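You operate a simulated robot arm through the tools that you are given. There is no shell and no other tool. Be economical: measure what you need, move in short steps, check, and stop when the job is done.

You run a simulated robot arm. Do the job below in one go: nothing can be reset, and whatever is moved stays where it is left.

JOB
Serve three sweets in the pink dish and cover it with the dome.
Fine: rest the dome on the wide sideboard top meanwhile; stand the dish under the spout to fill it; it goes back in the middle of the round stand, nothing else under the dome; the other sweets stay in the dispenser.
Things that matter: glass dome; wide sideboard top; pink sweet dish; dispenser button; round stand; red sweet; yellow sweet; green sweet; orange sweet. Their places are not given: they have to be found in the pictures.

The check looks at the end state, three seconds after you hand in, the way a careful person would. Anything else that was tipped, shoved, dropped, spilled or broken makes it a failure. Lids that push on must go on centred and level and be pressed home; caps that screw on are set level and turned clockwise until they are tight.

ROBOT AND FRAMES
A 6-joint arm with a two-finger parallel gripper, fixed in place. Base frame: the origin is at the foot of the arm, x ahead of it, y to its left, z up; the work surface is at about z = 0.704. Units: m, degrees, N and s.
With the tool pointing down near the work surface it reaches from about 0.22 to 0.62 m from the base axis. Its first joint turns from -66.0 to 66.0 degrees. Payload 2.7 kg.
Tool frame: the origin (TCP) lies between the finger pads and is the grasp point; the fingertips stand 0.023 m ahead of it; z points along the fingers, y is the line along which they close. Largest opening 0.094 m; finger width 0.038, thickness 0.01; the body of the gripper, 0.054 by 0.096 m, starts 0.039 m behind the TCP.
Orientation is that of the tool frame in the base frame, as a unit quaternion [w, x, y, z]. With the fingers straight down and closing along the base's y, the tool's x points along the base's -x, its y along +y and its z along -z.

CONTROLS
- The arm moves only by the tool arm_command. Its argument "increments" is a list of rows, each a list of 6 numbers: the shift along the tool's x, y, z in units of 20 mm (1.0 is 20 mm), then the turn, a rotation vector about the tool's x, y, z in units of 5 degrees (1.0 is 5 degrees). In form: [[tx, ty, tz, ax, ay, az], ...]. A call has 1 to 20 rows; each row shifts and turns the commanded pose from where the row before left it, along the tool's axes as they then stand. "jaw" is the gripper command, from -1 (shut) to 1 (fully open), values between in proportion, set as the call begins (left out, the last holds). A call with a number of a shift or a turn outside -1 to 1 is refused whole. A row lasts 0.2 s, in which the tool goes at most 0.05 m and 8.6 degrees; a call with a longer step from one row to the next is refused whole, and so is a gripper value outside its range. A pose out of reach is approached as far as the arm can. The call stops where the force on the tool passes 40 N (or 10 N more than at its start, if that is more) or the arm is blocked; 0.2 s more then pass. Each finger travels about 0.045 m/s and halts on what it meets, pressing with about 24 N; the grip force reading is that of the motor and also rises with nothing between the fingers. The clock runs only during rows and for 0.2 s after the last one: add rows that do not move to give the fingers time. The reply holds the time, the measured pose of the TCP, the force on the tool along the base axes, the opening and the grip force, in the units named above and with some noise, and new pictures: "show" is both (left out), scene, wrist or none.
- Cameras (640 x 400 px; columns grow to the right, rows downward): "scene" is fixed at [0.0743, -0.4261, 1.4055]; the picture's right is [0.82, -0.58, 0.00], its down [-0.32, -0.46, -0.83] and it looks along [0.48, 0.68, -0.56] (base axes); focal length 248 px, centre (320, 200). "wrist" rides on the gripper at [-0.039, 0, -0.044] in the tool frame; the picture's right is [0.00, -1.00, 0.00], its down [0.97, 0.00, -0.24] and it looks along [0.24, 0.00, 0.97] (tool axes); focal length 218 px, centre (320, 200).
- point_at(camera, pixels): for up to 12 pixels [column, row] of the newest picture of that camera ("zoom" is the newest enlarged one), the place [x, y, z] in the base frame of the surface seen there, good to about 0.003 m. It takes no simulated time.
- zoom(camera, box): a new picture of the part [left, top, right, bottom] of that camera's present view, enlarged. It takes no simulated time.
- finish_job(): hands the job in; it is judged then, once.

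Keep the steps short. Do not move on a guess: measure, check each grasp and each placing, and mend mistakes. In all there are 80 turns and 120 pictures (those below and enlarged ones count). Leave the gripper open and the arm clear of the work at the hand-in unless told otherwise, and finish with a single line.

The tools are called after "Request:" as name(argument=value, ...) on one line, values as JSON. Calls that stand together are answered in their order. arm_command: Moves the arm, as the interface text tells. Its arguments: {"type":"object","properties":{"increments":{"type":"array","items":{"type":"array","items":{"type":"number"}}},"jaw":{"type":"number"},"show":{"type":"string","enum":["both","scene","wrist","none"]}},"required":["increments"]} The other tools are called the same way: point_at (camera, pixels) gives the place of the surface under pixels of a picture; zoom (camera, box) takes an enlarged picture of a part of a camera's view; finish_job () hands the job in.

At the start:

```text
time: 0.0
tool_pos: [0.3946, 0.0963, 1.1678]
tcp_rot: [0.001, 0.0, 1.0, 0.0]
ft_force: [-0.1, 0.6, 0.1]
width: 0.0941
grasp_force: 0.0
```

scene: 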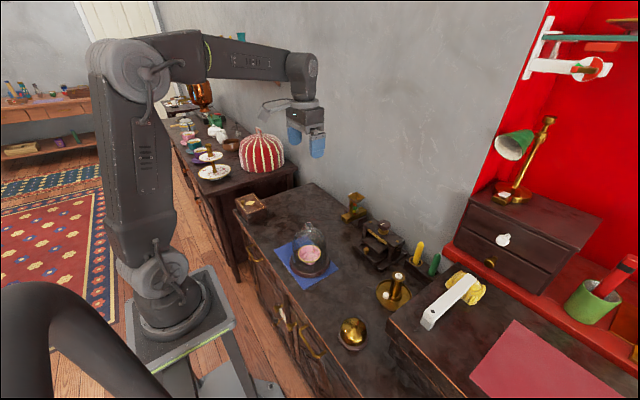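
wrist: 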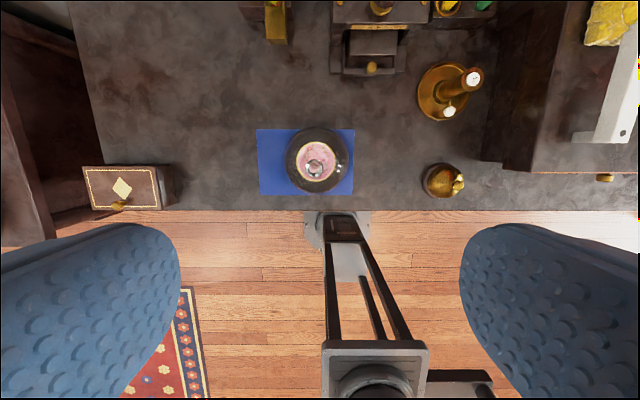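

I see the dome with the pink dish at about scene (310,250), on a blue cloth. I'll enlarge the work area to find the dispenser.

Request:
zoom(camera="scene", box=[230, 180, 450, 320])

Request:
zoom(camera="wrist", box=[240, 0, 500, 210])

```text
2.86 times, centred on (340, 250) of scene
```

zoom: 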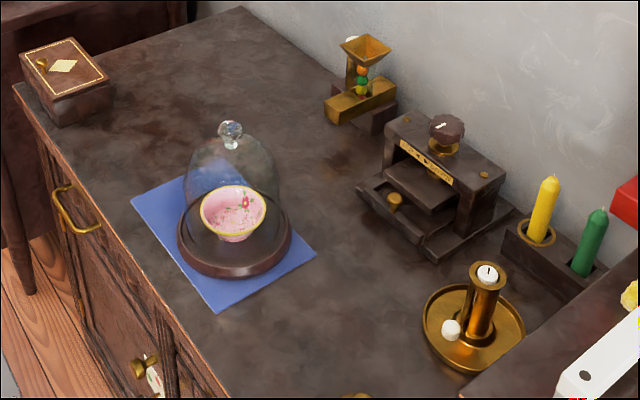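

```text
1.90 times, centred on (370, 105) of wrist
```

zoom: 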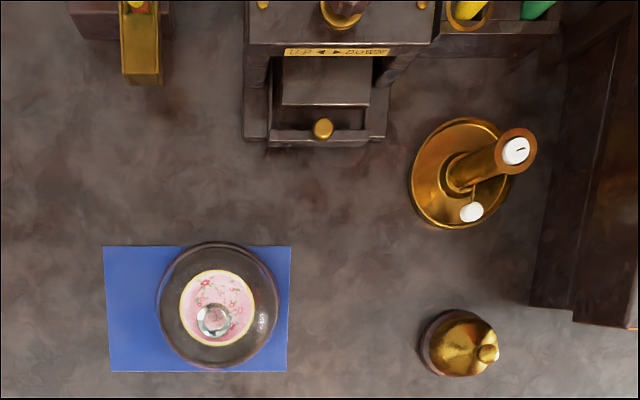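

The brass thing with coloured balls at about scene (354,207) looks like the dispenser. I'll look closer at it and at the dome.

Request:
zoom(camera="scene", box=[332, 185, 380, 231])

Request:
point_at(camera="zoom", pixels=[[320, 200], [100, 250], [320, 100], [200, 300]])

Request:
zoom(camera="wrist", box=[240, 0, 340, 60])

```text
8.70 times, centred on (356, 208) of scene
```

zoom: 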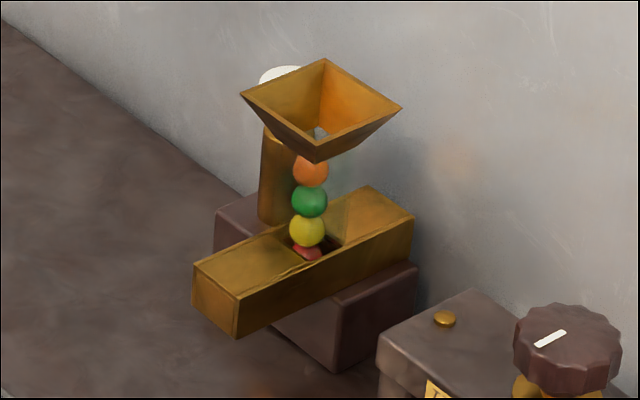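

```text
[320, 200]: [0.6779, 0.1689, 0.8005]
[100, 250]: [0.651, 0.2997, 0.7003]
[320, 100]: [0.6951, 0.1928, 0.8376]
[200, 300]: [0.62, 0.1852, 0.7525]
```

```text
6.40 times, centred on (290, 30) of wrist
```

zoom: 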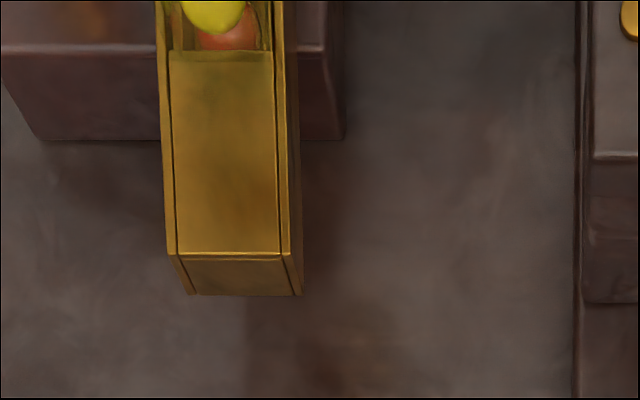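

Dispenser: hopper tube with red, yellow, green, orange; a white cap behind the funnel is probably the button. Now measuring it.

Request:
zoom(camera="scene", box=[332, 185, 380, 231])

Request:
point_at(camera="zoom", pixels=[[275, 74], [240, 93], [323, 60], [400, 107], [315, 160], [192, 268], [238, 297], [237, 335], [262, 180], [308, 228], [390, 200], [335, 330]])

Request:
zoom(camera="scene", box=[270, 215, 350, 285])

Request:
point_at(camera="zoom", pixels=[[320, 50], [320, 70], [300, 200], [200, 300], [320, 330], [310, 250], [440, 300]])

```text
8.70 times, centred on (356, 208) of scene
```

zoom: 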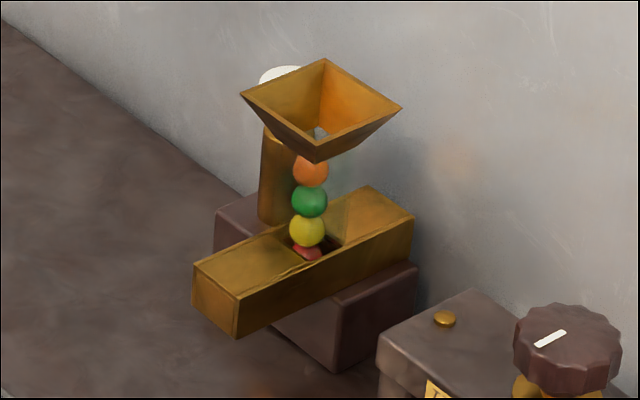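

```text
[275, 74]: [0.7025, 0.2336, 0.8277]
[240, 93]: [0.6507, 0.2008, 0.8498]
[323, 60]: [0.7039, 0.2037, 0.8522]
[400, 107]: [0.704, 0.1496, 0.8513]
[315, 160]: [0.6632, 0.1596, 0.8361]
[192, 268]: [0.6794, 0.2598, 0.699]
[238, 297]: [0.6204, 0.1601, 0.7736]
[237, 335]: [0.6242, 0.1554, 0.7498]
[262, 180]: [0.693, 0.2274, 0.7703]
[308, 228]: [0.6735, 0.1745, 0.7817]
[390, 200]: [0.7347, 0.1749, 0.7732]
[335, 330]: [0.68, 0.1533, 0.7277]
```

```text
5.71 times, centred on (310, 250) of scene
```

zoom: 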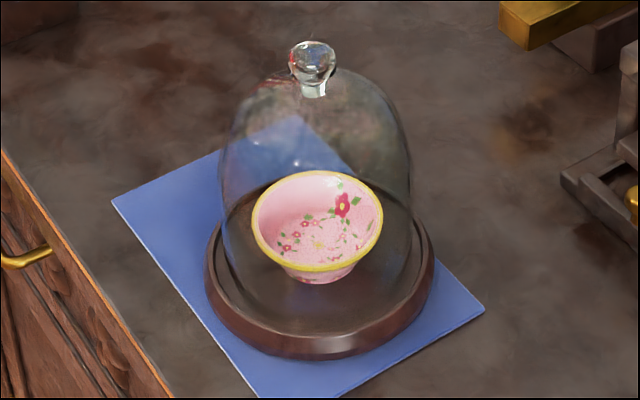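

```text
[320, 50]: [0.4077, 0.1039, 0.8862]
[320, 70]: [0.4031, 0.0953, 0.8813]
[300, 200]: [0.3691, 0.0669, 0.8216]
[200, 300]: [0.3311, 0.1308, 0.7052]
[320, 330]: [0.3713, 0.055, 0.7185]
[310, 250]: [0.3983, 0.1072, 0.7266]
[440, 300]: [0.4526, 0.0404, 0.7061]
```

Dispenser and button measured (button about [0.70,0.233,0.83]; spout front near x 0.62, y 0.175, underside 0.75). Now the stand, dome and dish from the overhead wrist view.

Request:
zoom(camera="wrist", box=[250, 110, 390, 210])

Request:
point_at(camera="wrist", pixels=[[288, 160], [350, 160], [318, 131], [318, 190], [316, 166], [260, 150], [230, 150], [150, 100], [200, 60], [420, 180], [297, 165], [335, 165]])

```text
4.00 times, centred on (320, 160) of wrist
```

zoom: 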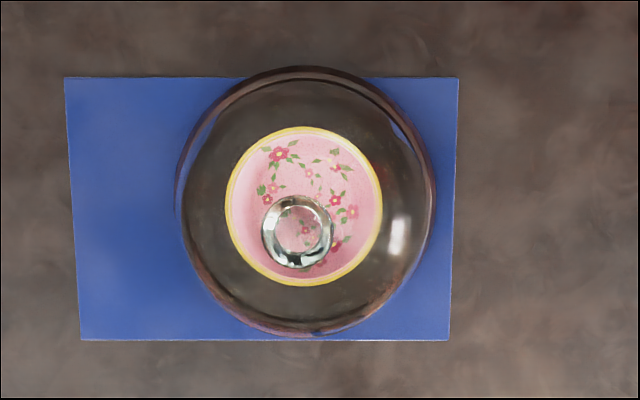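

```text
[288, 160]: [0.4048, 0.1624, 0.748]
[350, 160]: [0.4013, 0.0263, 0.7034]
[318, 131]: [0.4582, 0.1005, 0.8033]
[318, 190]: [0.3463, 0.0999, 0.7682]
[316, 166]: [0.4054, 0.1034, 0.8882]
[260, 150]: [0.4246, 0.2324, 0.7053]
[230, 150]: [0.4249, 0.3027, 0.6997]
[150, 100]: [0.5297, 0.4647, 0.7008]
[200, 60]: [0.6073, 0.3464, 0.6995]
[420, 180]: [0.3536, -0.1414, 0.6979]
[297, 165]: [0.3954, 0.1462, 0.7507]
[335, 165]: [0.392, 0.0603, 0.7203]
```

Dome axis is about (0.403, 0.101), knob top near z 0.89. Measuring knob and shoulder heights, dish rim.

Request:
zoom(camera="scene", box=[295, 215, 335, 240])

Request:
point_at(camera="zoom", pixels=[[285, 110], [240, 140], [320, 140], [390, 140], [280, 180], [270, 220], [340, 215], [290, 235], [220, 260], [300, 270]])

```text
16.00 times, centred on (315, 228) of scene
```

zoom: 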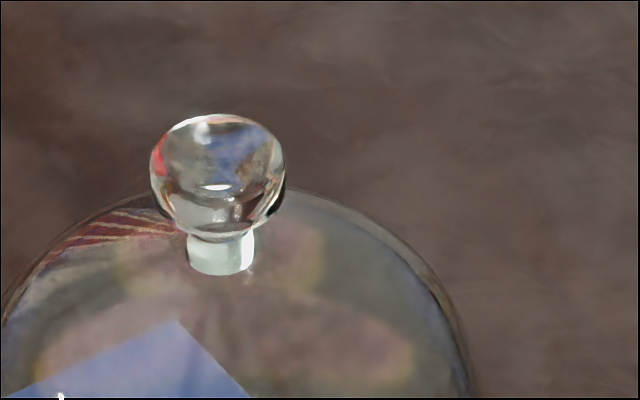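

```text
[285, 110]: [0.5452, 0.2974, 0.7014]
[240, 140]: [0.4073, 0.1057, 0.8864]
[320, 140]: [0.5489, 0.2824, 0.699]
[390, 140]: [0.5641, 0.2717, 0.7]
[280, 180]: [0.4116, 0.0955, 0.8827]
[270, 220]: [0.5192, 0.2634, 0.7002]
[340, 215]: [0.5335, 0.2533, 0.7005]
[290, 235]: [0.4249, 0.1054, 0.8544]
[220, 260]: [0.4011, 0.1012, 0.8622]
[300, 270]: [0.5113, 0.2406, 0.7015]
```

Knob ball is about 25 mm wide, centre z≈0.876. I move above it at z≈0.97 with jaws open to refine the alignment.

Request:
arm_command(increments=[[-0.42, 0.33, 1, 0, 0, 0], [0, 0, 1, 0, 0, 0], [0, 0, 1, 0, 0, 0], [0, 0, 1, 0, 0, 0], [0, 0, 1, 0, 0, 0], [0, 0, 1, 0, 0, 0], [0, 0, 1, 0, 0, 0], [0, 0, 1, 0, 0, 0], [0, 0, 1, 0, 0, 0], [0, 0, 1, 0, 0, 0], [0, 0, 0, 0, 0, 0]], jaw=1)

```text
time: 2.4
tool_pos: [0.4033, 0.1035, 0.9679]
tcp_rot: [0.0, 0.0, 1.0, 0.0]
ft_force: [0.2, 1.2, -0.5]
width: 0.0942
grasp_force: 0.1
```

scene: 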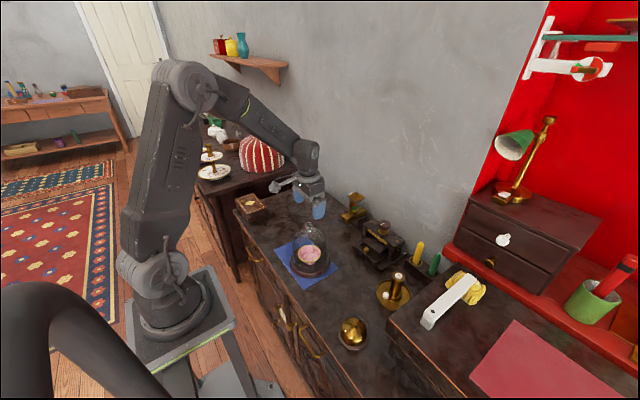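
wrist: 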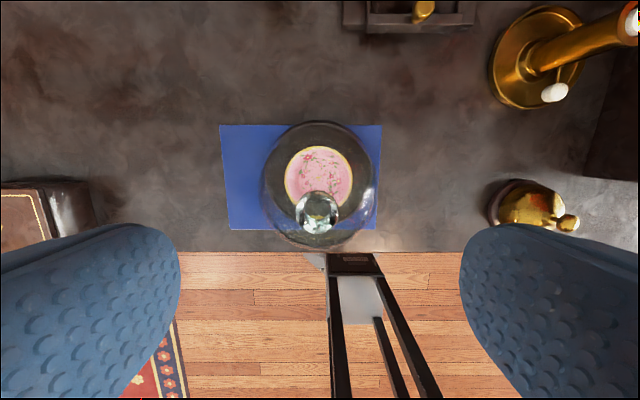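

Knob is at pixel (317,212). Checking its place.

Request:
point_at(camera="wrist", pixels=[[317, 212], [298, 212], [336, 212], [317, 194], [317, 230], [286, 177], [352, 177], [319, 147], [330, 170], [340, 177]])

Request:
zoom(camera="wrist", box=[250, 110, 390, 260])

```text
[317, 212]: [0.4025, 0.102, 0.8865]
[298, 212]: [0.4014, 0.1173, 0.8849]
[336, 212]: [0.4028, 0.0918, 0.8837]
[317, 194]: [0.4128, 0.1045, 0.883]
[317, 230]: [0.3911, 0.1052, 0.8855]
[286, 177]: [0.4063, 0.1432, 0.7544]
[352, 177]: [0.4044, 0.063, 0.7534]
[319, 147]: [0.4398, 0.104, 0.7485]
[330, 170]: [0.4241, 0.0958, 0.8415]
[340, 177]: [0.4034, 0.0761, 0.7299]
```

```text
2.67 times, centred on (320, 185) of wrist
```

zoom: 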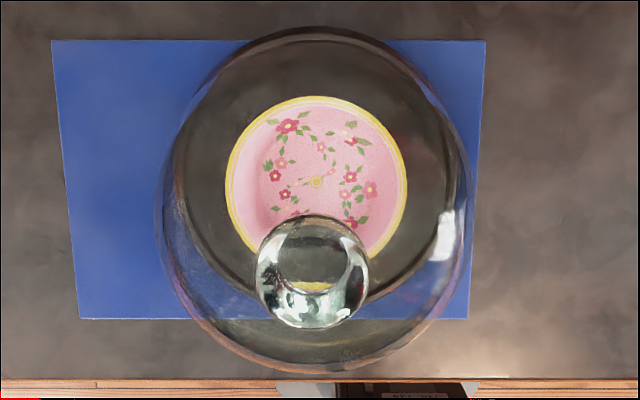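

Knob centre ≈ (0.402, 0.1045); dish rim ≈ 80 mm wide, z 0.753. Descending to TCP z 0.881.

Request:
arm_command(increments=[[0.03, 0.05, 1, 0, 0, 0], [0, 0, 1, 0, 0, 0], [0, 0, 1, 0, 0, 0], [0, 0, 0.7, 0, 0, 0], [0, 0, 0.63, 0, 0, 0], [0, 0, 0, 0, 0, 0]], show="both")

```text
time: 3.8
tool_pos: [0.4027, 0.106, 0.8813]
tcp_rot: [0.0, 0.0, 1.0, 0.0]
ft_force: [0.1, -0.9, 0.1]
width: 0.0939
grasp_force: 0.1
```

scene: 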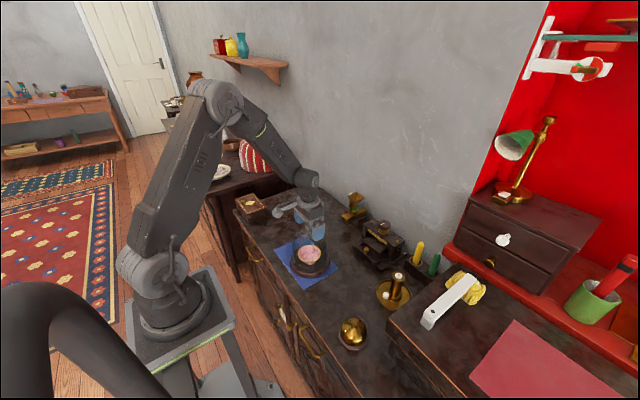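
wrist: 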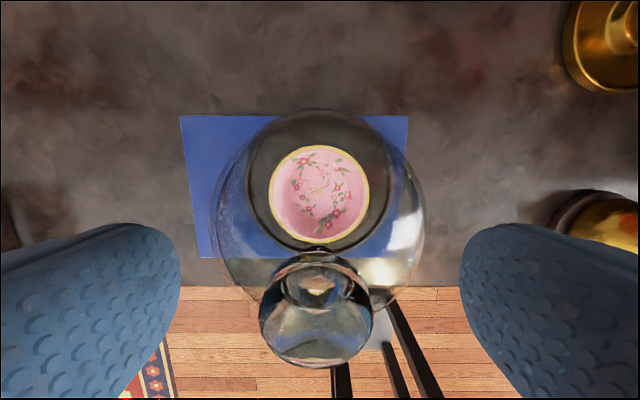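

Knob sits centrally between the pads. Closing.

Request:
arm_command(increments=[[0, 0, 0, 0, 0, 0], [0, 0, 0, 0, 0, 0], [0, 0, 0, 0, 0, 0], [0, 0, 0, 0, 0, 0], [0, 0, 0, 0, 0, 0], [0, 0, 0, 0, 0, 0]], jaw=-1, show="wrist")

```text
time: 5.2
tool_pos: [0.4024, 0.1048, 0.8811]
tcp_rot: [0.0, 0.0, 1.0, 0.0]
ft_force: [0.4, 0.4, -0.1]
width: 0.0277
grasp_force: 24.3
```

wrist: 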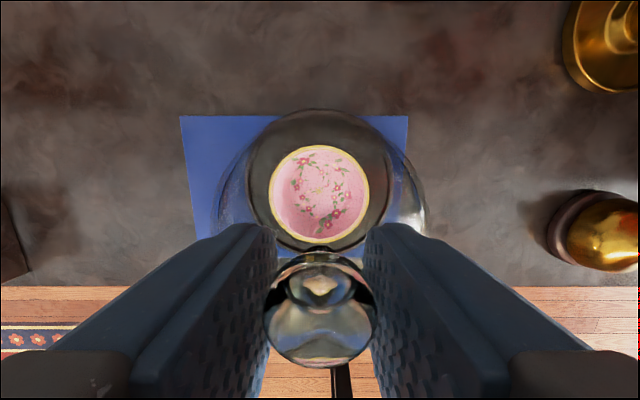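

Gripped at 27.7 mm. Lifting slowly, straight up 0.1 m.

Request:
arm_command(increments=[[0, 0, -0.25, 0, 0, 0], [0, 0, -0.5, 0, 0, 0], [0, 0, -0.75, 0, 0, 0], [0, 0, -1, 0, 0, 0], [0, 0, -1, 0, 0, 0], [0, 0, -1, 0, 0, 0], [0, 0, -0.5, 0, 0, 0], [0, 0, 0, 0, 0, 0]])

```text
time: 7.0
tool_pos: [0.4017, 0.1049, 0.9802]
tcp_rot: [0.0, -0.001, 1.0, 0.0]
ft_force: [-0.6, -0.4, -0.7]
width: 0.0
grasp_force: 24.0
```

scene: 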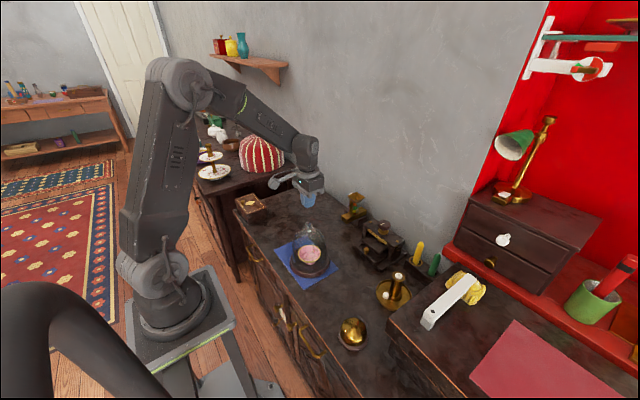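
wrist: 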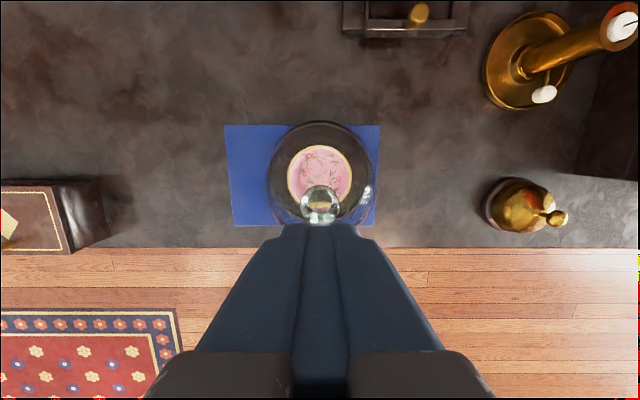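

The knob slipped out: dome still on the stand, jaws closed empty. I reopen, go back slightly lower (z≈0.879) and will test-lift in small steps, reading the force.

Request:
arm_command(increments=[[0, 0, 0, 0, 0, 0], [0, 0, 0, 0, 0, 0], [0, 0, 0, 0, 0, 0], [0, 0, 0, 0, 0, 0], [0, 0, 0, 0, 0, 0], [0, 0, 0.5, 0, 0, 0], [0, 0, 1, 0, 0, 0], [0, 0, 1, 0, 0, 0], [0, 0, 1, 0, 0, 0], [0, 0, 0.7, 0, 0, 0], [0, 0, 0.5, 0, 0, 0], [0, 0, 0.2, 0, 0, 0], [0, 0, 0.15, 0, 0, 0], [0, 0, 0, 0, 0, 0]], jaw=1, show="wrist")

```text
time: 10.0
tool_pos: [0.4023, 0.1039, 0.8803]
tcp_rot: [-0.001, 0.0, 1.0, 0.001]
ft_force: [-0.7, 0.1, -0.4]
width: 0.0939
grasp_force: 0.0
```

wrist: 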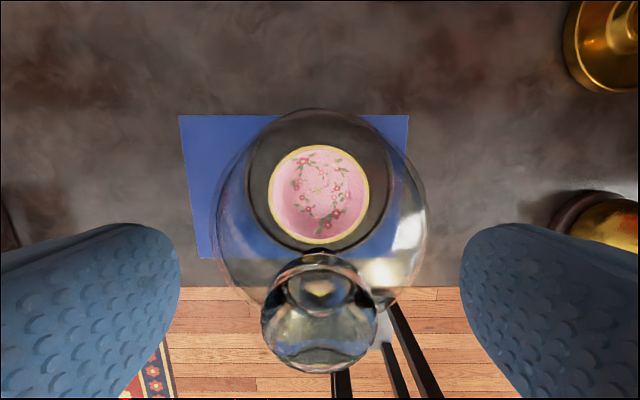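

Knob central again (col 319). Down 2 mm more, then close and test-lift by 4 mm.

Request:
arm_command(increments=[[0.1, 0.03, 0.1, 0, 0, 0], [0, 0, 0, 0, 0, 0]], show="none")

Request:
arm_command(increments=[[0, 0, 0, 0, 0, 0], [0, 0, 0, 0, 0, 0], [0, 0, 0, 0, 0, 0], [0, 0, 0, 0, 0, 0], [0, 0, 0, 0, 0, 0], [0, 0, 0, 0, 0, 0]], jaw=-1, show="none")

Request:
arm_command(increments=[[0, 0, -0.05, 0, 0, 0], [0, 0, -0.05, 0, 0, 0], [0, 0, -0.05, 0, 0, 0], [0, 0, -0.05, 0, 0, 0], [0, 0, 0, 0, 0, 0]], show="wrist")

```text
time: 10.6
tool_pos: [0.3997, 0.1046, 0.8785]
tcp_rot: [0.0, 0.0, 1.0, -0.001]
ft_force: [0.4, -0.6, -0.4]
width: 0.0937
grasp_force: 0.1
```

```text
time: 12.0
tool_pos: [0.4004, 0.1053, 0.8789]
tcp_rot: [0.0, 0.0, 1.0, 0.001]
ft_force: [-2.6, -0.1, 17.1]
width: 0.0276
grasp_force: 24.0
```

```text
time: 13.2
tool_pos: [0.4004, 0.1056, 0.883]
tcp_rot: [0.0, 0.0, 1.0, 0.0]
ft_force: [0.2, -0.2, -3.2]
width: 0.0276
grasp_force: 24.0
```

wrist: 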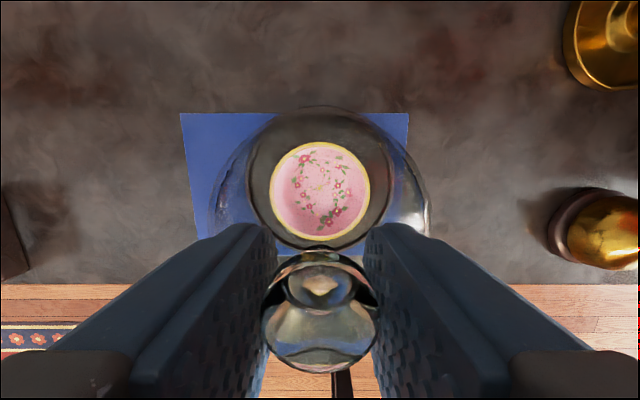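

Force reads -3 N: it seems to be carrying the dome. Keep lifting slowly and watch.

Request:
arm_command(increments=[[0, 0, -0.1, 0, 0, 0], [0, 0, -0.1, 0, 0, 0], [0, 0, -0.1, 0, 0, 0], [0, 0, -0.1, 0, 0, 0], [0, 0, -0.1, 0, 0, 0], [0, 0, 0, 0, 0, 0]], show="both")

```text
time: 14.6
tool_pos: [0.4016, 0.1065, 0.8926]
tcp_rot: [0.0, 0.0, 1.0, 0.0]
ft_force: [0.0, 0.4, -2.7]
width: 0.0277
grasp_force: 24.4
```

scene: 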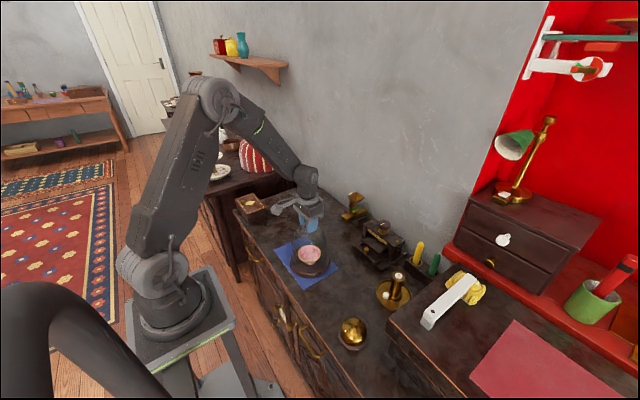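
wrist: 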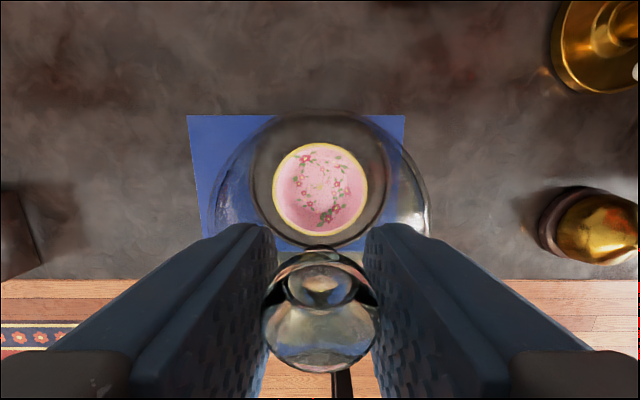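

The dome comes with the gripper. Continue lifting at a moderate rate to z≈0.975.

Request:
arm_command(increments=[[0, 0, -0.15, 0, 0, 0], [0, 0, -0.25, 0, 0, 0], [0, 0, -0.3, 0, 0, 0], [0, 0, -0.3, 0, 0, 0], [0, 0, -0.3, 0, 0, 0], [0, 0, -0.3, 0, 0, 0], [0, 0, -0.3, 0, 0, 0], [0, 0, -0.3, 0, 0, 0], [0, 0, -0.3, 0, 0, 0], [0, 0, -0.3, 0, 0, 0], [0, 0, -0.3, 0, 0, 0], [0, 0, -0.3, 0, 0, 0], [0, 0, -0.3, 0, 0, 0], [0, 0, -0.2, 0, 0, 0], [0, 0, -0.1, 0, 0, 0], [0, 0, 0, 0, 0, 0]], show="both")

```text
time: 18.0
tool_pos: [0.4009, 0.1061, 0.9726]
tcp_rot: [0.001, 0.0, 1.0, 0.0]
ft_force: [0.3, -0.2, -2.9]
width: 0.0275
grasp_force: 24.6
```

scene: 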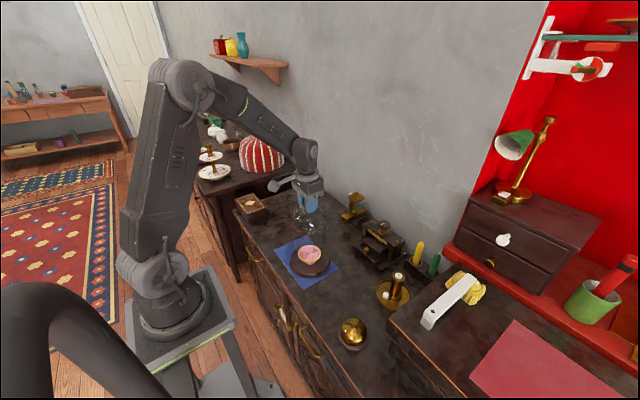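
wrist: 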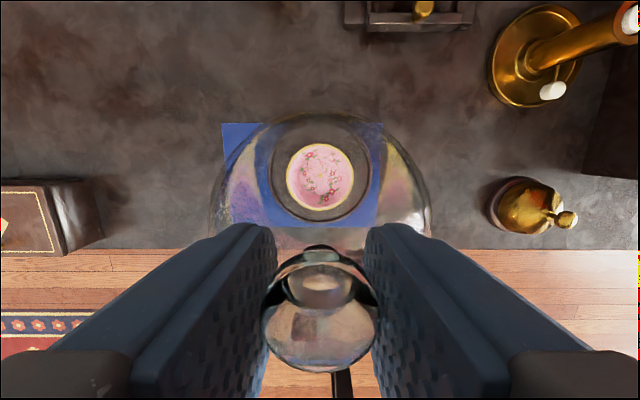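

Dome hangs straight. Carrying it left to about (0.42, 0.335) above empty sideboard top.

Request:
arm_command(increments=[[0, 0.2, 0, 0, 0, 0], [0, 0.4, 0, 0, 0, 0], [-0.1, 0.7, 0, 0, 0, 0], [-0.1, 0.8, 0, 0, 0, 0], [-0.1, 0.8, 0, 0, 0, 0], [-0.1, 0.8, 0, 0, 0, 0], [-0.1, 0.8, 0, 0, 0, 0], [-0.1, 0.8, 0, 0, 0, 0], [-0.1, 0.8, 0, 0, 0, 0], [-0.1, 0.8, 0, 0, 0, 0], [-0.1, 0.8, 0, 0, 0, 0], [-0.1, 0.8, 0, 0, 0, 0], [0, 0.8, 0, 0, 0, 0], [0, 0.8, 0, 0, 0, 0], [0, 0.7, 0, 0, 0, 0], [0, 0.4, 0, 0, 0, 0], [0, 0.2, 0, 0, 0, 0], [0, 0, 0, 0, 0, 0]], show="both")

```text
time: 21.8
tool_pos: [0.4197, 0.3339, 0.9727]
tcp_rot: [0.0, -0.001, 1.0, 0.0]
ft_force: [0.1, -1.4, -3.2]
width: 0.0275
grasp_force: 23.9
```

scene: 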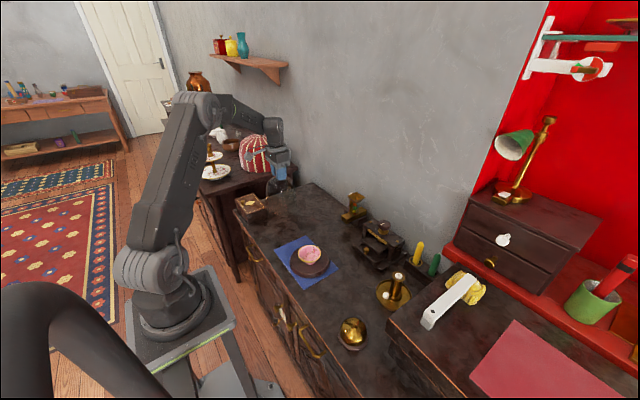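
wrist: 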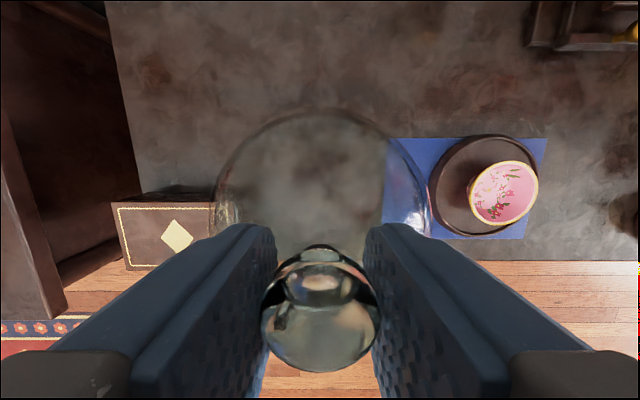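

Checking clearances for the set-down: box, cloth and front edge.

Request:
point_at(camera="wrist", pixels=[[205, 195], [200, 220], [385, 150], [390, 225], [470, 256], [300, 170], [435, 185], [538, 185], [502, 135], [470, 165], [505, 190]])

Request:
zoom(camera="scene", box=[220, 150, 350, 290])

```text
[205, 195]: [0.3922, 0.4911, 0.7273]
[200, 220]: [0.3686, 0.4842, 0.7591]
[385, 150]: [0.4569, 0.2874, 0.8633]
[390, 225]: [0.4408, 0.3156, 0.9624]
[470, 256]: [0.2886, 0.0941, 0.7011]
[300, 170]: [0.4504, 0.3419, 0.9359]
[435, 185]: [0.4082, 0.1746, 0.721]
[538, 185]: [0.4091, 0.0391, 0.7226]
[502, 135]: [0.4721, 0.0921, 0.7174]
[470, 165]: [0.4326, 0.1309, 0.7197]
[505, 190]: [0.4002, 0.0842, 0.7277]
```

```text
2.86 times, centred on (285, 220) of scene
```

zoom: 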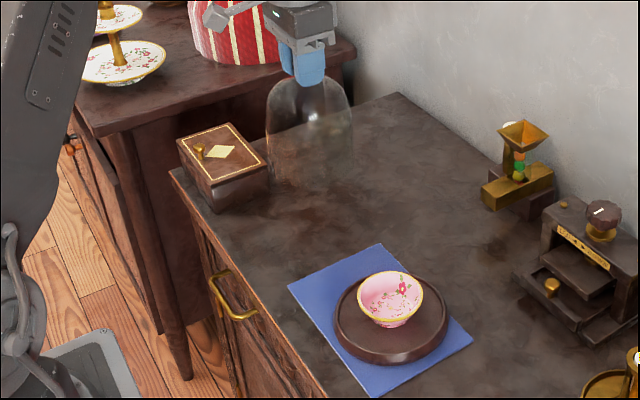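

Clear all round (box edge y≈0.485, dome to 0.40). Lowering, first to z≈0.87.

Request:
arm_command(increments=[[0, 0, 0.15, 0, 0, 0], [0, 0, 0.3, 0, 0, 0], [0, 0, 0.4, 0, 0, 0], [0, 0, 0.4, 0, 0, 0], [0, 0, 0.4, 0, 0, 0], [0, 0, 0.4, 0, 0, 0], [0, 0, 0.4, 0, 0, 0], [0, 0, 0.4, 0, 0, 0], [0, 0, 0.4, 0, 0, 0], [0, 0, 0.4, 0, 0, 0], [0, 0, 0.4, 0, 0, 0], [0, 0, 0.4, 0, 0, 0], [0, 0, 0.3, 0, 0, 0], [0, 0, 0.2, 0, 0, 0], [0, 0, 0.1, 0, 0, 0], [0, 0, 0, 0, 0, 0]], show="scene")

Request:
arm_command(increments=[[0, 0, 0.05, 0, 0, 0], [0, 0, 0.05, 0, 0, 0], [0, 0, 0.05, 0, 0, 0], [0, 0, 0, 0, 0, 0]], show="none")

```text
time: 25.2
tool_pos: [0.4208, 0.334, 0.8711]
tcp_rot: [0.0, 0.0, 1.0, 0.0]
ft_force: [0.5, -0.2, -3.5]
width: 0.0275
grasp_force: 23.7
```

scene: 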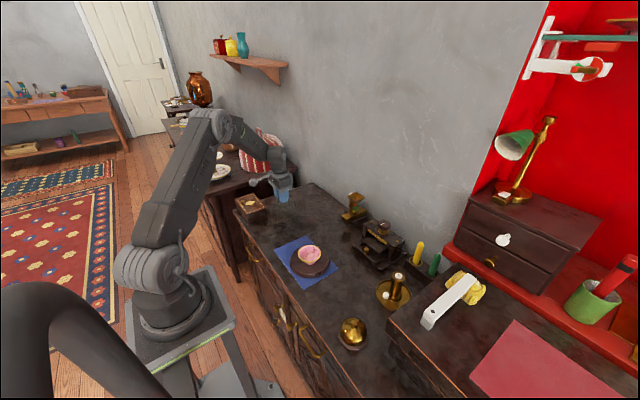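

```text
time: 26.2
tool_pos: [0.4208, 0.3332, 0.8673]
tcp_rot: [0.0, 0.0, 1.0, 0.0]
ft_force: [-0.4, -0.2, -2.3]
width: 0.0275
grasp_force: 23.8
```

Still hanging (-2.3…-3.5 N). Continue in 1 mm steps.

Request:
arm_command(increments=[[0, 0, 0.05, 0, 0, 0], [0, 0, 0.05, 0, 0, 0], [0, 0, 0.05, 0, 0, 0], [0, 0, 0, 0, 0, 0]], show="none")

Request:
arm_command(increments=[[0, 0, 0.05, 0, 0, 0], [0, 0, 0.05, 0, 0, 0], [0, 0, 0, 0, 0, 0]], show="none")

```text
time: 27.2
tool_pos: [0.4207, 0.334, 0.865]
tcp_rot: [0.0, 0.0, 1.0, 0.001]
ft_force: [-0.1, 0.5, -3.3]
width: 0.0278
grasp_force: 24.0
```

```text
time: 28.0
tool_pos: [0.4205, 0.3332, 0.8629]
tcp_rot: [0.0, 0.0, 1.0, 0.0]
ft_force: [0.4, 0.1, -3.2]
width: 0.0277
grasp_force: 24.1
```

Request:
arm_command(increments=[[0, 0, 0.05, 0, 0, 0], [0, 0, 0.05, 0, 0, 0], [0, 0, 0, 0, 0, 0]], show="none")

Request:
arm_command(increments=[[0, 0, 0.05, 0, 0, 0], [0, 0, 0.05, 0, 0, 0], [0, 0, 0, 0, 0, 0]], show="none")

Request:
zoom(camera="scene", box=[250, 170, 320, 220])

```text
time: 28.8
tool_pos: [0.4207, 0.333, 0.8613]
tcp_rot: [0.0, 0.0, 1.0, 0.0]
ft_force: [-0.8, -0.3, -2.3]
width: 0.0275
grasp_force: 24.0
```

```text
time: 29.6
tool_pos: [0.4202, 0.3333, 0.8597]
tcp_rot: [0.001, 0.0, 1.0, 0.0]
ft_force: [-0.7, -0.2, -1.3]
width: 0.0277
grasp_force: 24.1
```

```text
8.00 times, centred on (285, 195) of scene
```

zoom: 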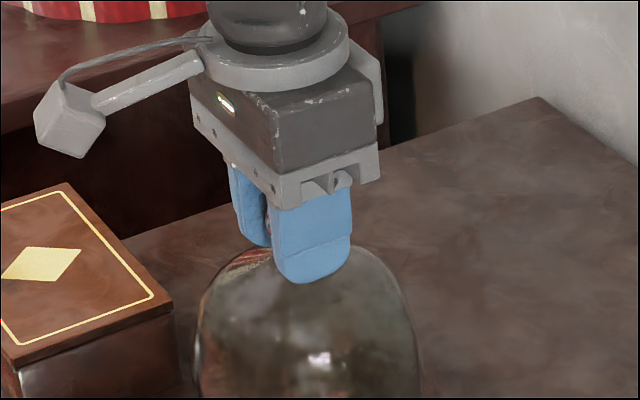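

Force is easing; one or two more millimetres.

Request:
arm_command(increments=[[0, 0, 0.04, 0, 0, 0], [0, 0, 0, 0, 0, 0]], show="none")

Request:
arm_command(increments=[[0, 0, 0.04, 0, 0, 0], [0, 0, 0, 0, 0, 0]], show="none")

```text
time: 30.2
tool_pos: [0.4205, 0.3329, 0.8579]
tcp_rot: [0.0, 0.0, 1.0, 0.0]
ft_force: [-3.7, -0.1, 6.5]
width: 0.0277
grasp_force: 24.7
```

```text
time: 30.8
tool_pos: [0.4202, 0.3331, 0.8587]
tcp_rot: [0.001, -0.001, 1.0, 0.002]
ft_force: [-8.6, 0.8, 19.6]
width: 0.0272
grasp_force: 24.1
```

It is down (19 N up). Ease up 1.3 mm, then open.

Request:
arm_command(increments=[[0, 0, -0.065, 0, 0, 0], [0, 0, 0, 0, 0, 0]], show="none")

Request:
arm_command(increments=[[0, 0, 0, 0, 0, 0], [0, 0, 0, 0, 0, 0], [0, 0, 0, 0, 0, 0], [0, 0, 0, 0, 0, 0], [0, 0, 0, 0, 0, 0], [0, 0, 0, 0, 0, 0]], jaw=1, show="wrist")

```text
time: 31.4
tool_pos: [0.4204, 0.3336, 0.8595]
tcp_rot: [0.0, 0.0, 1.0, 0.001]
ft_force: [-3.2, 3.9, 11.0]
width: 0.0278
grasp_force: 24.0
```

```text
time: 32.8
tool_pos: [0.4191, 0.3325, 0.8592]
tcp_rot: [0.0, 0.0, 1.0, 0.0]
ft_force: [0.4, -0.3, 0.6]
width: 0.094
grasp_force: 0.0
```

wrist: 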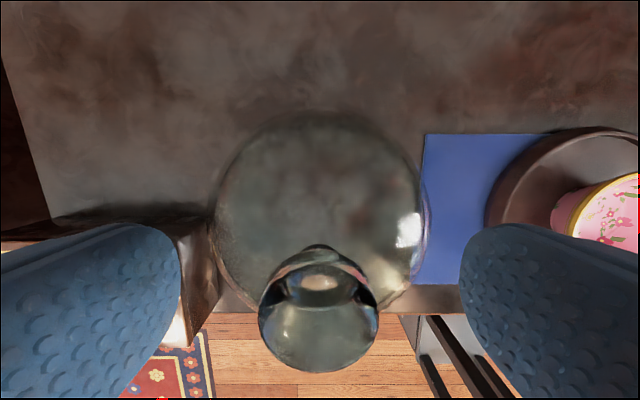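

The dome stands free at about (0.420, 0.333). Rising straight up, then to a viewing pose pitched forward toward the dispenser.

Request:
arm_command(increments=[[0, 0, -0.5, 0, 0, 0], [0, 0, -1, 0, 0, 0], [0, 0, -1, 0, 0, 0], [0, 0, -1, 0, 0, 0], [0, 0, -1, 0, 0, 0], [0, 0, -1, 0, 0, 0], [0, 0, -1, 0, 0, 0], [0, -1, 0, 0, 0, 0], [0, -1, 0, 0, 0, 0], [0, -1, 0, 0, 0, 0], [0, -1, 0, 0, 0, 0], [0, -1, 0, 0, 0, 0], [0, -1, 0, 0, 0, 0], [0, -1, 0, 0, 0, 0], [0, -0.7, 0, 0, 0, 0], [0, 0, 0, 0, 0, 0]], show="scene")

Request:
arm_command(increments=[[0, 0, 0, 0, -1, 0], [0, 0, 0, 0, -1, 0], [0, 0, 0, 0, -1, 0], [0, 0, 0, 0, -1, 0], [0, 0, 0, 0, -1, 0], [0, 0, 0, 0, -1, 0], [0, 0, 0, 0, -1, 0], [0, 0, 0, 0, -1, 0], [0, 0, 0, 0, -1, 0], [0, 0, 0, 0, -1, 0], [0, 0, 0, 0, -1, 0], [0, 0, 0, 0, -1, 0], [0, 0, 0, 0, 0, 0]], show="both")

```text
time: 36.2
tool_pos: [0.4209, 0.1787, 0.9885]
tcp_rot: [0.0, 0.0, 1.0, 0.001]
ft_force: [0.4, 0.5, 1.5]
width: 0.0936
grasp_force: 0.0
```

scene: 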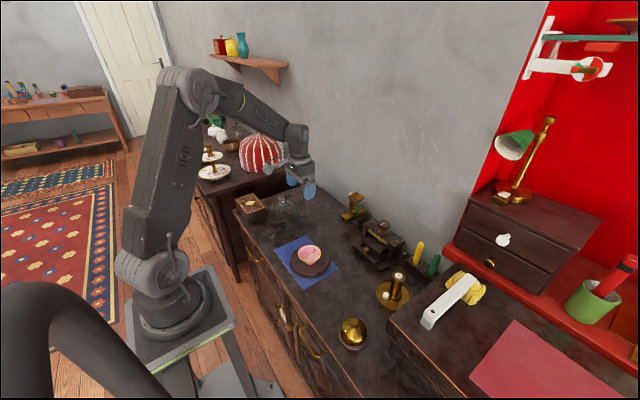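

```text
time: 39.0
tool_pos: [0.4206, 0.179, 0.9901]
tcp_rot: [0.501, 0.001, 0.866, 0.0]
ft_force: [-0.3, 0.2, -0.5]
width: 0.094
grasp_force: 0.1
```

scene: 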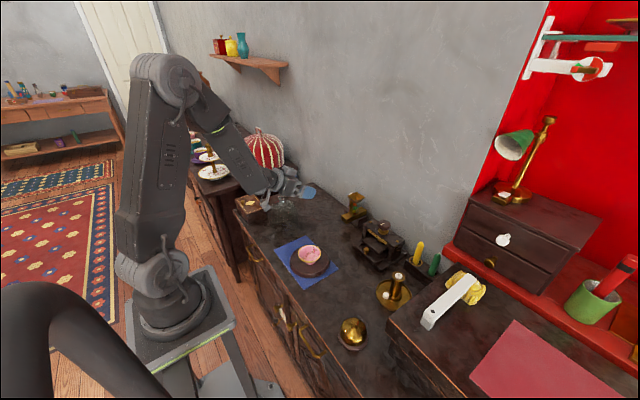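
wrist: 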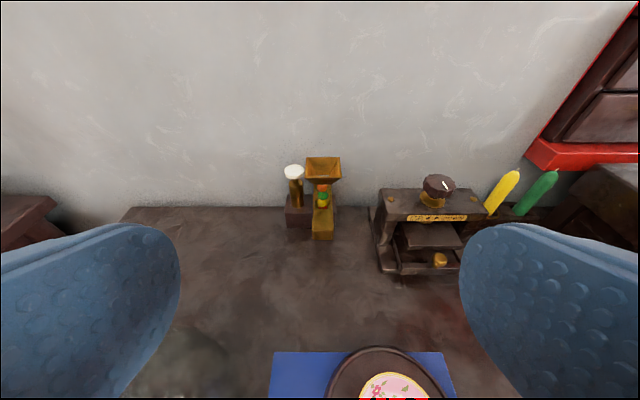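

White button cap on its post at wrist pixel (293,171), spout at (322,228). Enlarging.

Request:
zoom(camera="wrist", box=[270, 145, 360, 250])

Request:
point_at(camera="wrist", pixels=[[293, 171], [286, 170], [302, 172], [293, 166], [313, 236], [333, 236], [313, 210], [331, 210], [322, 225], [290, 225], [336, 225], [322, 176]])

```text
3.81 times, centred on (315, 198) of wrist
```

zoom: 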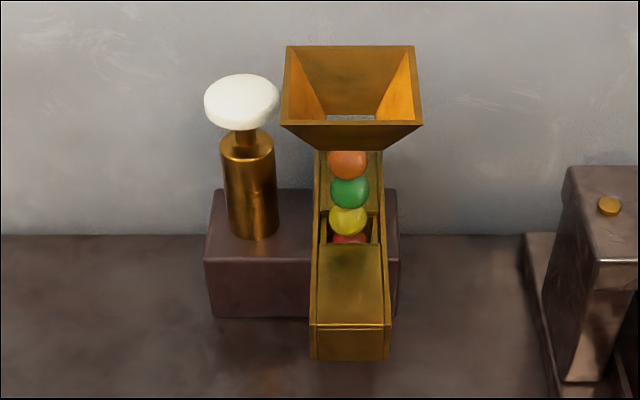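

```text
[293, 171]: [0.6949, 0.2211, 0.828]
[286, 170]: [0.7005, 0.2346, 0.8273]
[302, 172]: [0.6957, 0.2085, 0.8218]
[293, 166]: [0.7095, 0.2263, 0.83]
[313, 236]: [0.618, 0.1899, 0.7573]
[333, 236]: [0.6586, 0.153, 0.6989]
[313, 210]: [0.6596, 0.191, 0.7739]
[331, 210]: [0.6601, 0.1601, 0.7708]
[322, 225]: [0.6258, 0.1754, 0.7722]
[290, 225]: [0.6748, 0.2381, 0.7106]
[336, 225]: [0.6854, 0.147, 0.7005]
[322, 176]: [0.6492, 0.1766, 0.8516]
```

Button: cap centre ≈ (0.70, 0.2215), top z ≈0.829, on a stem, pressed downward; spout mid y ≈0.1755, front x 0.618. Plan: pinch the dish by its near rim with the tool leaning forward. First unpitch, then turn the gripper 90°.

Request:
arm_command(increments=[[0, 0, 0, 0, 1, 0], [0, 0, 0, 0, 1, 0], [0, 0, 0, 0, 1, 0], [0, 0, 0, 0, 1, 0], [0, 0, 0, 0, 1, 0], [0, 0, 0, 0, 1, 0], [0, 0, 0, 0, 1, 0], [0, 0, 0, 0, 1, 0], [0, 0, 0, 0, 1, 0], [0, 0, 0, 0, 1, 0], [0, 0, 0, 0, 1, 0], [0, 0, 0, 0, 1, 0], [1, -1, 0, 0, 0, 0], [1, -1, 0, 0, 0, 0], [1, -1, 0, 0, 0, 0], [0.3, -0.8, 0, 0, 0, 0]], show="none")

Request:
arm_command(increments=[[0, 0, 0, 0, 0, 1], [0, 0, 0, 0, 0, 1], [0, 0, 0, 0, 0, 1], [0, 0, 0, 0, 0, 1], [0, 0, 0, 0, 0, 1], [0, 0, 0, 0, 0, 1], [0, 0, 0, 0, 0, 1], [0, 0, 0, 0, 0, 1], [0, 0, 0, 0, 0, 1], [0, 0, 0, 0, 0, 1], [0, 0, 0, 0, 0, 1], [0, 0, 0, 0, 0, 1], [0, 0, 0, 0, 0, 1], [0, 0, 0, 0, 0, 1], [0, 0, 0, 0, 0, 1], [0, 0, 0, 0, 0, 1], [0, 0, 0, 0, 0, 1], [0, 0, 0, 0, 0, 1], [0, 0, 0, 0, 0, 0]], show="both")

```text
time: 42.4
tool_pos: [0.354, 0.1026, 0.9882]
tcp_rot: [-0.001, 0.0, 1.0, 0.001]
ft_force: [0.1, 0.1, 0.2]
width: 0.0941
grasp_force: 0.1
```

```text
time: 46.4
tool_pos: [0.3535, 0.1029, 0.9886]
tcp_rot: [0.0, 0.708, 0.706, -0.001]
ft_force: [0.1, -0.7, -0.2]
width: 0.0939
grasp_force: 0.0
```

scene: 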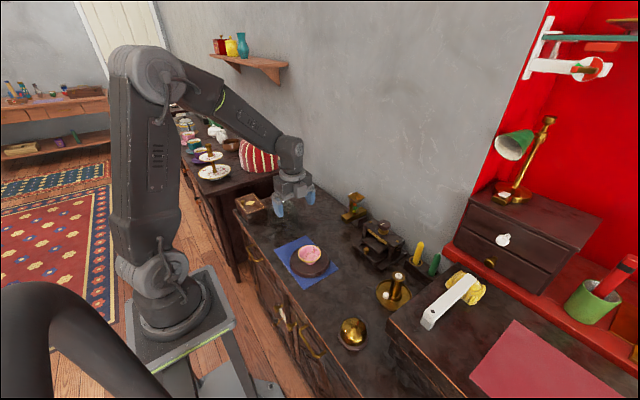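
wrist: 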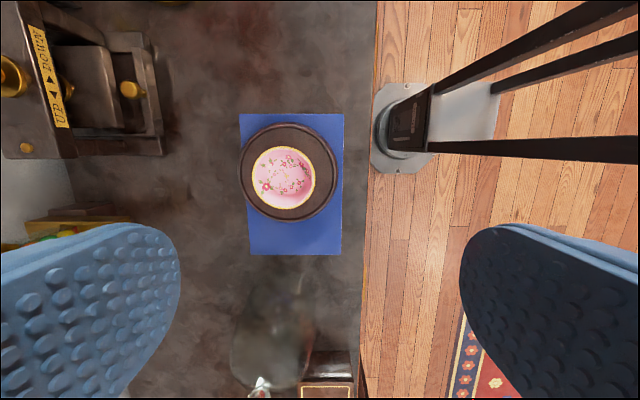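

Dish centred at wrist (284,178). Measuring rim, floor and stand.

Request:
zoom(camera="wrist", box=[230, 110, 350, 230])

Request:
point_at(camera="zoom", pixels=[[209, 217], [398, 225], [303, 125], [297, 316], [303, 218], [340, 220], [370, 222], [142, 210], [466, 225], [305, 55], [300, 370], [430, 225]])

```text
3.33 times, centred on (290, 170) of wrist
```

zoom: 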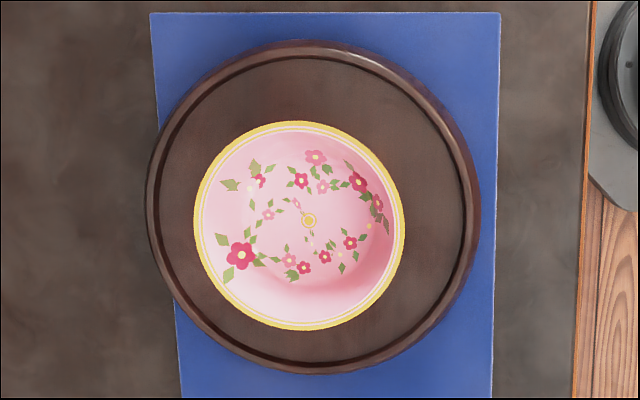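

```text
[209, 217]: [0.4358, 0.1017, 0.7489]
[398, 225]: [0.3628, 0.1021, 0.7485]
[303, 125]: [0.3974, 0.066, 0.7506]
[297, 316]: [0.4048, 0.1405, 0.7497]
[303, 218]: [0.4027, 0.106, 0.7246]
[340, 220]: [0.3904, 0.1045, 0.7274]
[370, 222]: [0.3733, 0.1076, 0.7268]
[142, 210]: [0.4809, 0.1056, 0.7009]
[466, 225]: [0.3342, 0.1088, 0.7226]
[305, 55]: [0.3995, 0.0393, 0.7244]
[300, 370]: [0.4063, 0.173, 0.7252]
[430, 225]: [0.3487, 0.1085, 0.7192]
```

Dish centre (0.401, 0.1045), rim z 0.750, r 0.040; stand centre (0.400, 0.106). Moving in front of the near rim, leaning 30° forward, jaws part open (~28 mm).

Request:
arm_command(increments=[[0.08, -0.85, 1, 0, 0, 0], [0, -1, 1, 0, 0, 0], [0, 0, 1, 0, 0, 0], [0, 0, 1, 0, 0, 0], [0, 0, 1, 0, 0, 0], [0, 0, 1, 0, 0, 0], [0, 0, 1, 0, 0, 0], [0, 0, 1, 0, 0, 0], [0, 0, 0.13, 0, 0, 0], [0, 0, 0, -1, 0, 0], [0, 0, 0, -1, 0, 0], [0, 0, 0, -1, 0, 0], [0, 0, 0, -1, 0, 0], [0, 0, 0, -1, 0, 0], [0, 0, 0, -1, 0, 0], [0, 0, 0, 0, 0, 0]], jaw=-0.4, show="both")

```text
time: 49.8
tool_pos: [0.3011, 0.1073, 0.8255]
tcp_rot: [0.109, 0.691, 0.691, 0.183]
ft_force: [0.0, 0.6, -0.3]
width: 0.0281
grasp_force: 0.1
out of reach, approached as far as the arm can: row 11, 12, 13
```

scene: 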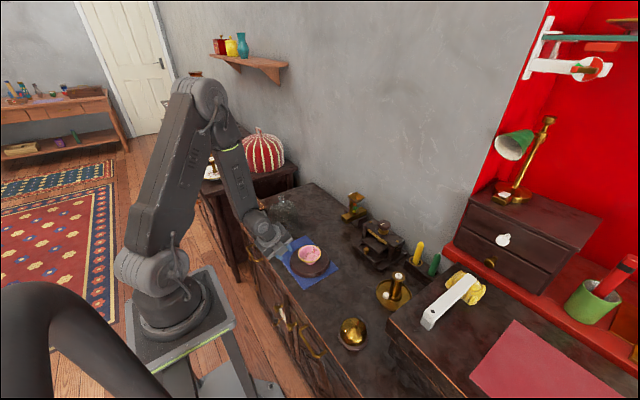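
wrist: 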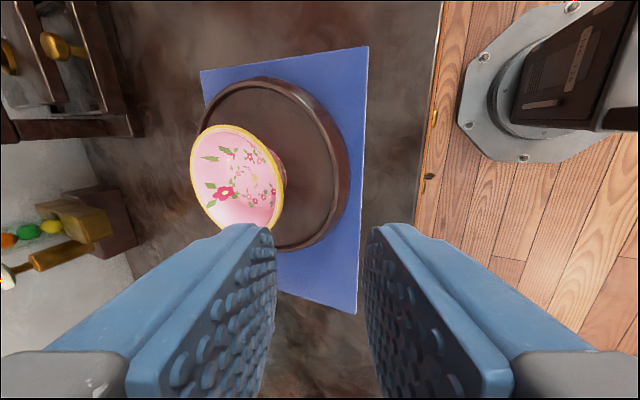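

Some rows were out of reach (too near the base). Checking the settled pose.

Request:
arm_command(increments=[[0, 0, 0, 0, 0, 0], [0, 0, 0, 0, 0, 0]], show="none")

```text
time: 50.4
tool_pos: [0.3009, 0.1073, 0.8253]
tcp_rot: [0.109, 0.691, 0.691, 0.182]
ft_force: [0.4, 0.1, 0.6]
width: 0.0283
grasp_force: 0.0
```

Pose is off (lean ~24°, slightly sideways): joint limit near the base. Moving 40 mm forward in +x at this height to see whether the commanded pose becomes reachable.

Request:
arm_command(increments=[[0, 0.866, 0.5, 0, 0, 0], [0, 0.866, 0.5, 0, 0, 0], [0, 0, 0, 0, 0, 0], [0, 0, 0, 0, 0, 0]], show="wrist")

```text
time: 51.4
tool_pos: [0.3415, 0.1095, 0.8218]
tcp_rot: [0.109, 0.691, 0.691, 0.183]
ft_force: [-0.3, 0.1, -0.6]
width: 0.0284
grasp_force: 0.1
```

wrist: 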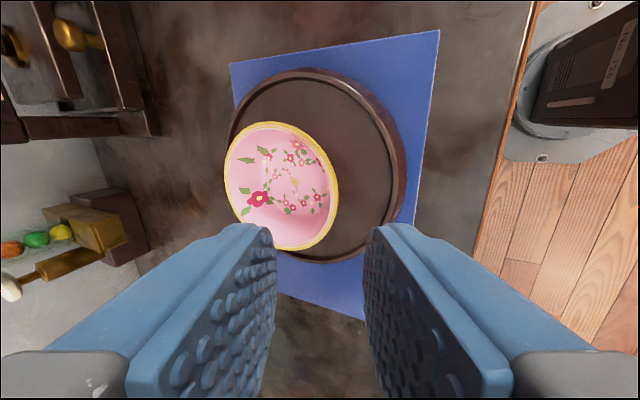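

The command follows the actual pose. I correct the 6° sideways lean and set a pre-insert point (0.334, 0.1045, 0.810), keeping the 24° lean.

Request:
arm_command(increments=[[0, 0, 0, 0, -1, 0], [0, 0, 0, 0, -0.18, 0], [-0.25, -0.58, 0.4, 0, 0, 0], [0, 0, 0, 0, 0, 0]], show="both")

```text
time: 52.4
tool_pos: [0.3323, 0.1038, 0.8087]
tcp_rot: [0.145, 0.698, 0.685, 0.147]
ft_force: [0.0, -0.6, 0.2]
width: 0.0282
grasp_force: 0.0
```

scene: 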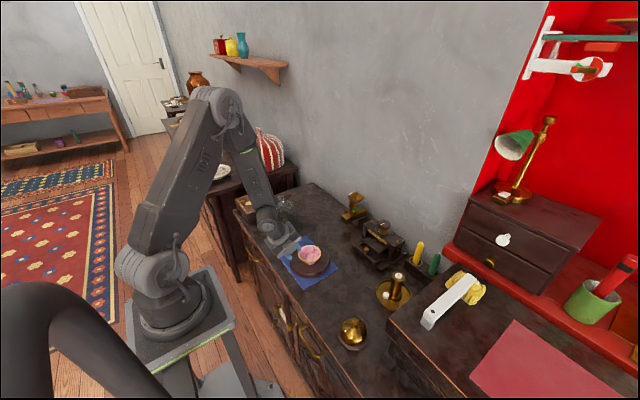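
wrist: 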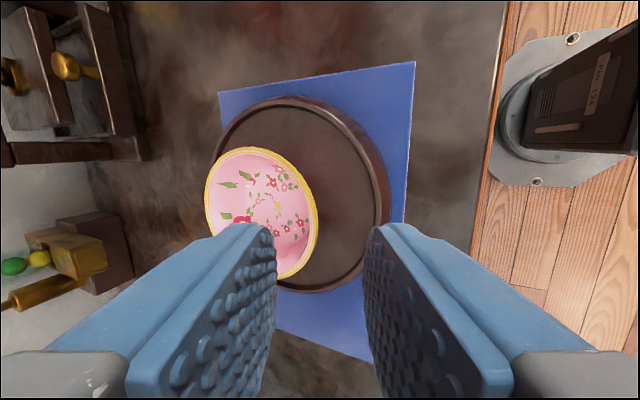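

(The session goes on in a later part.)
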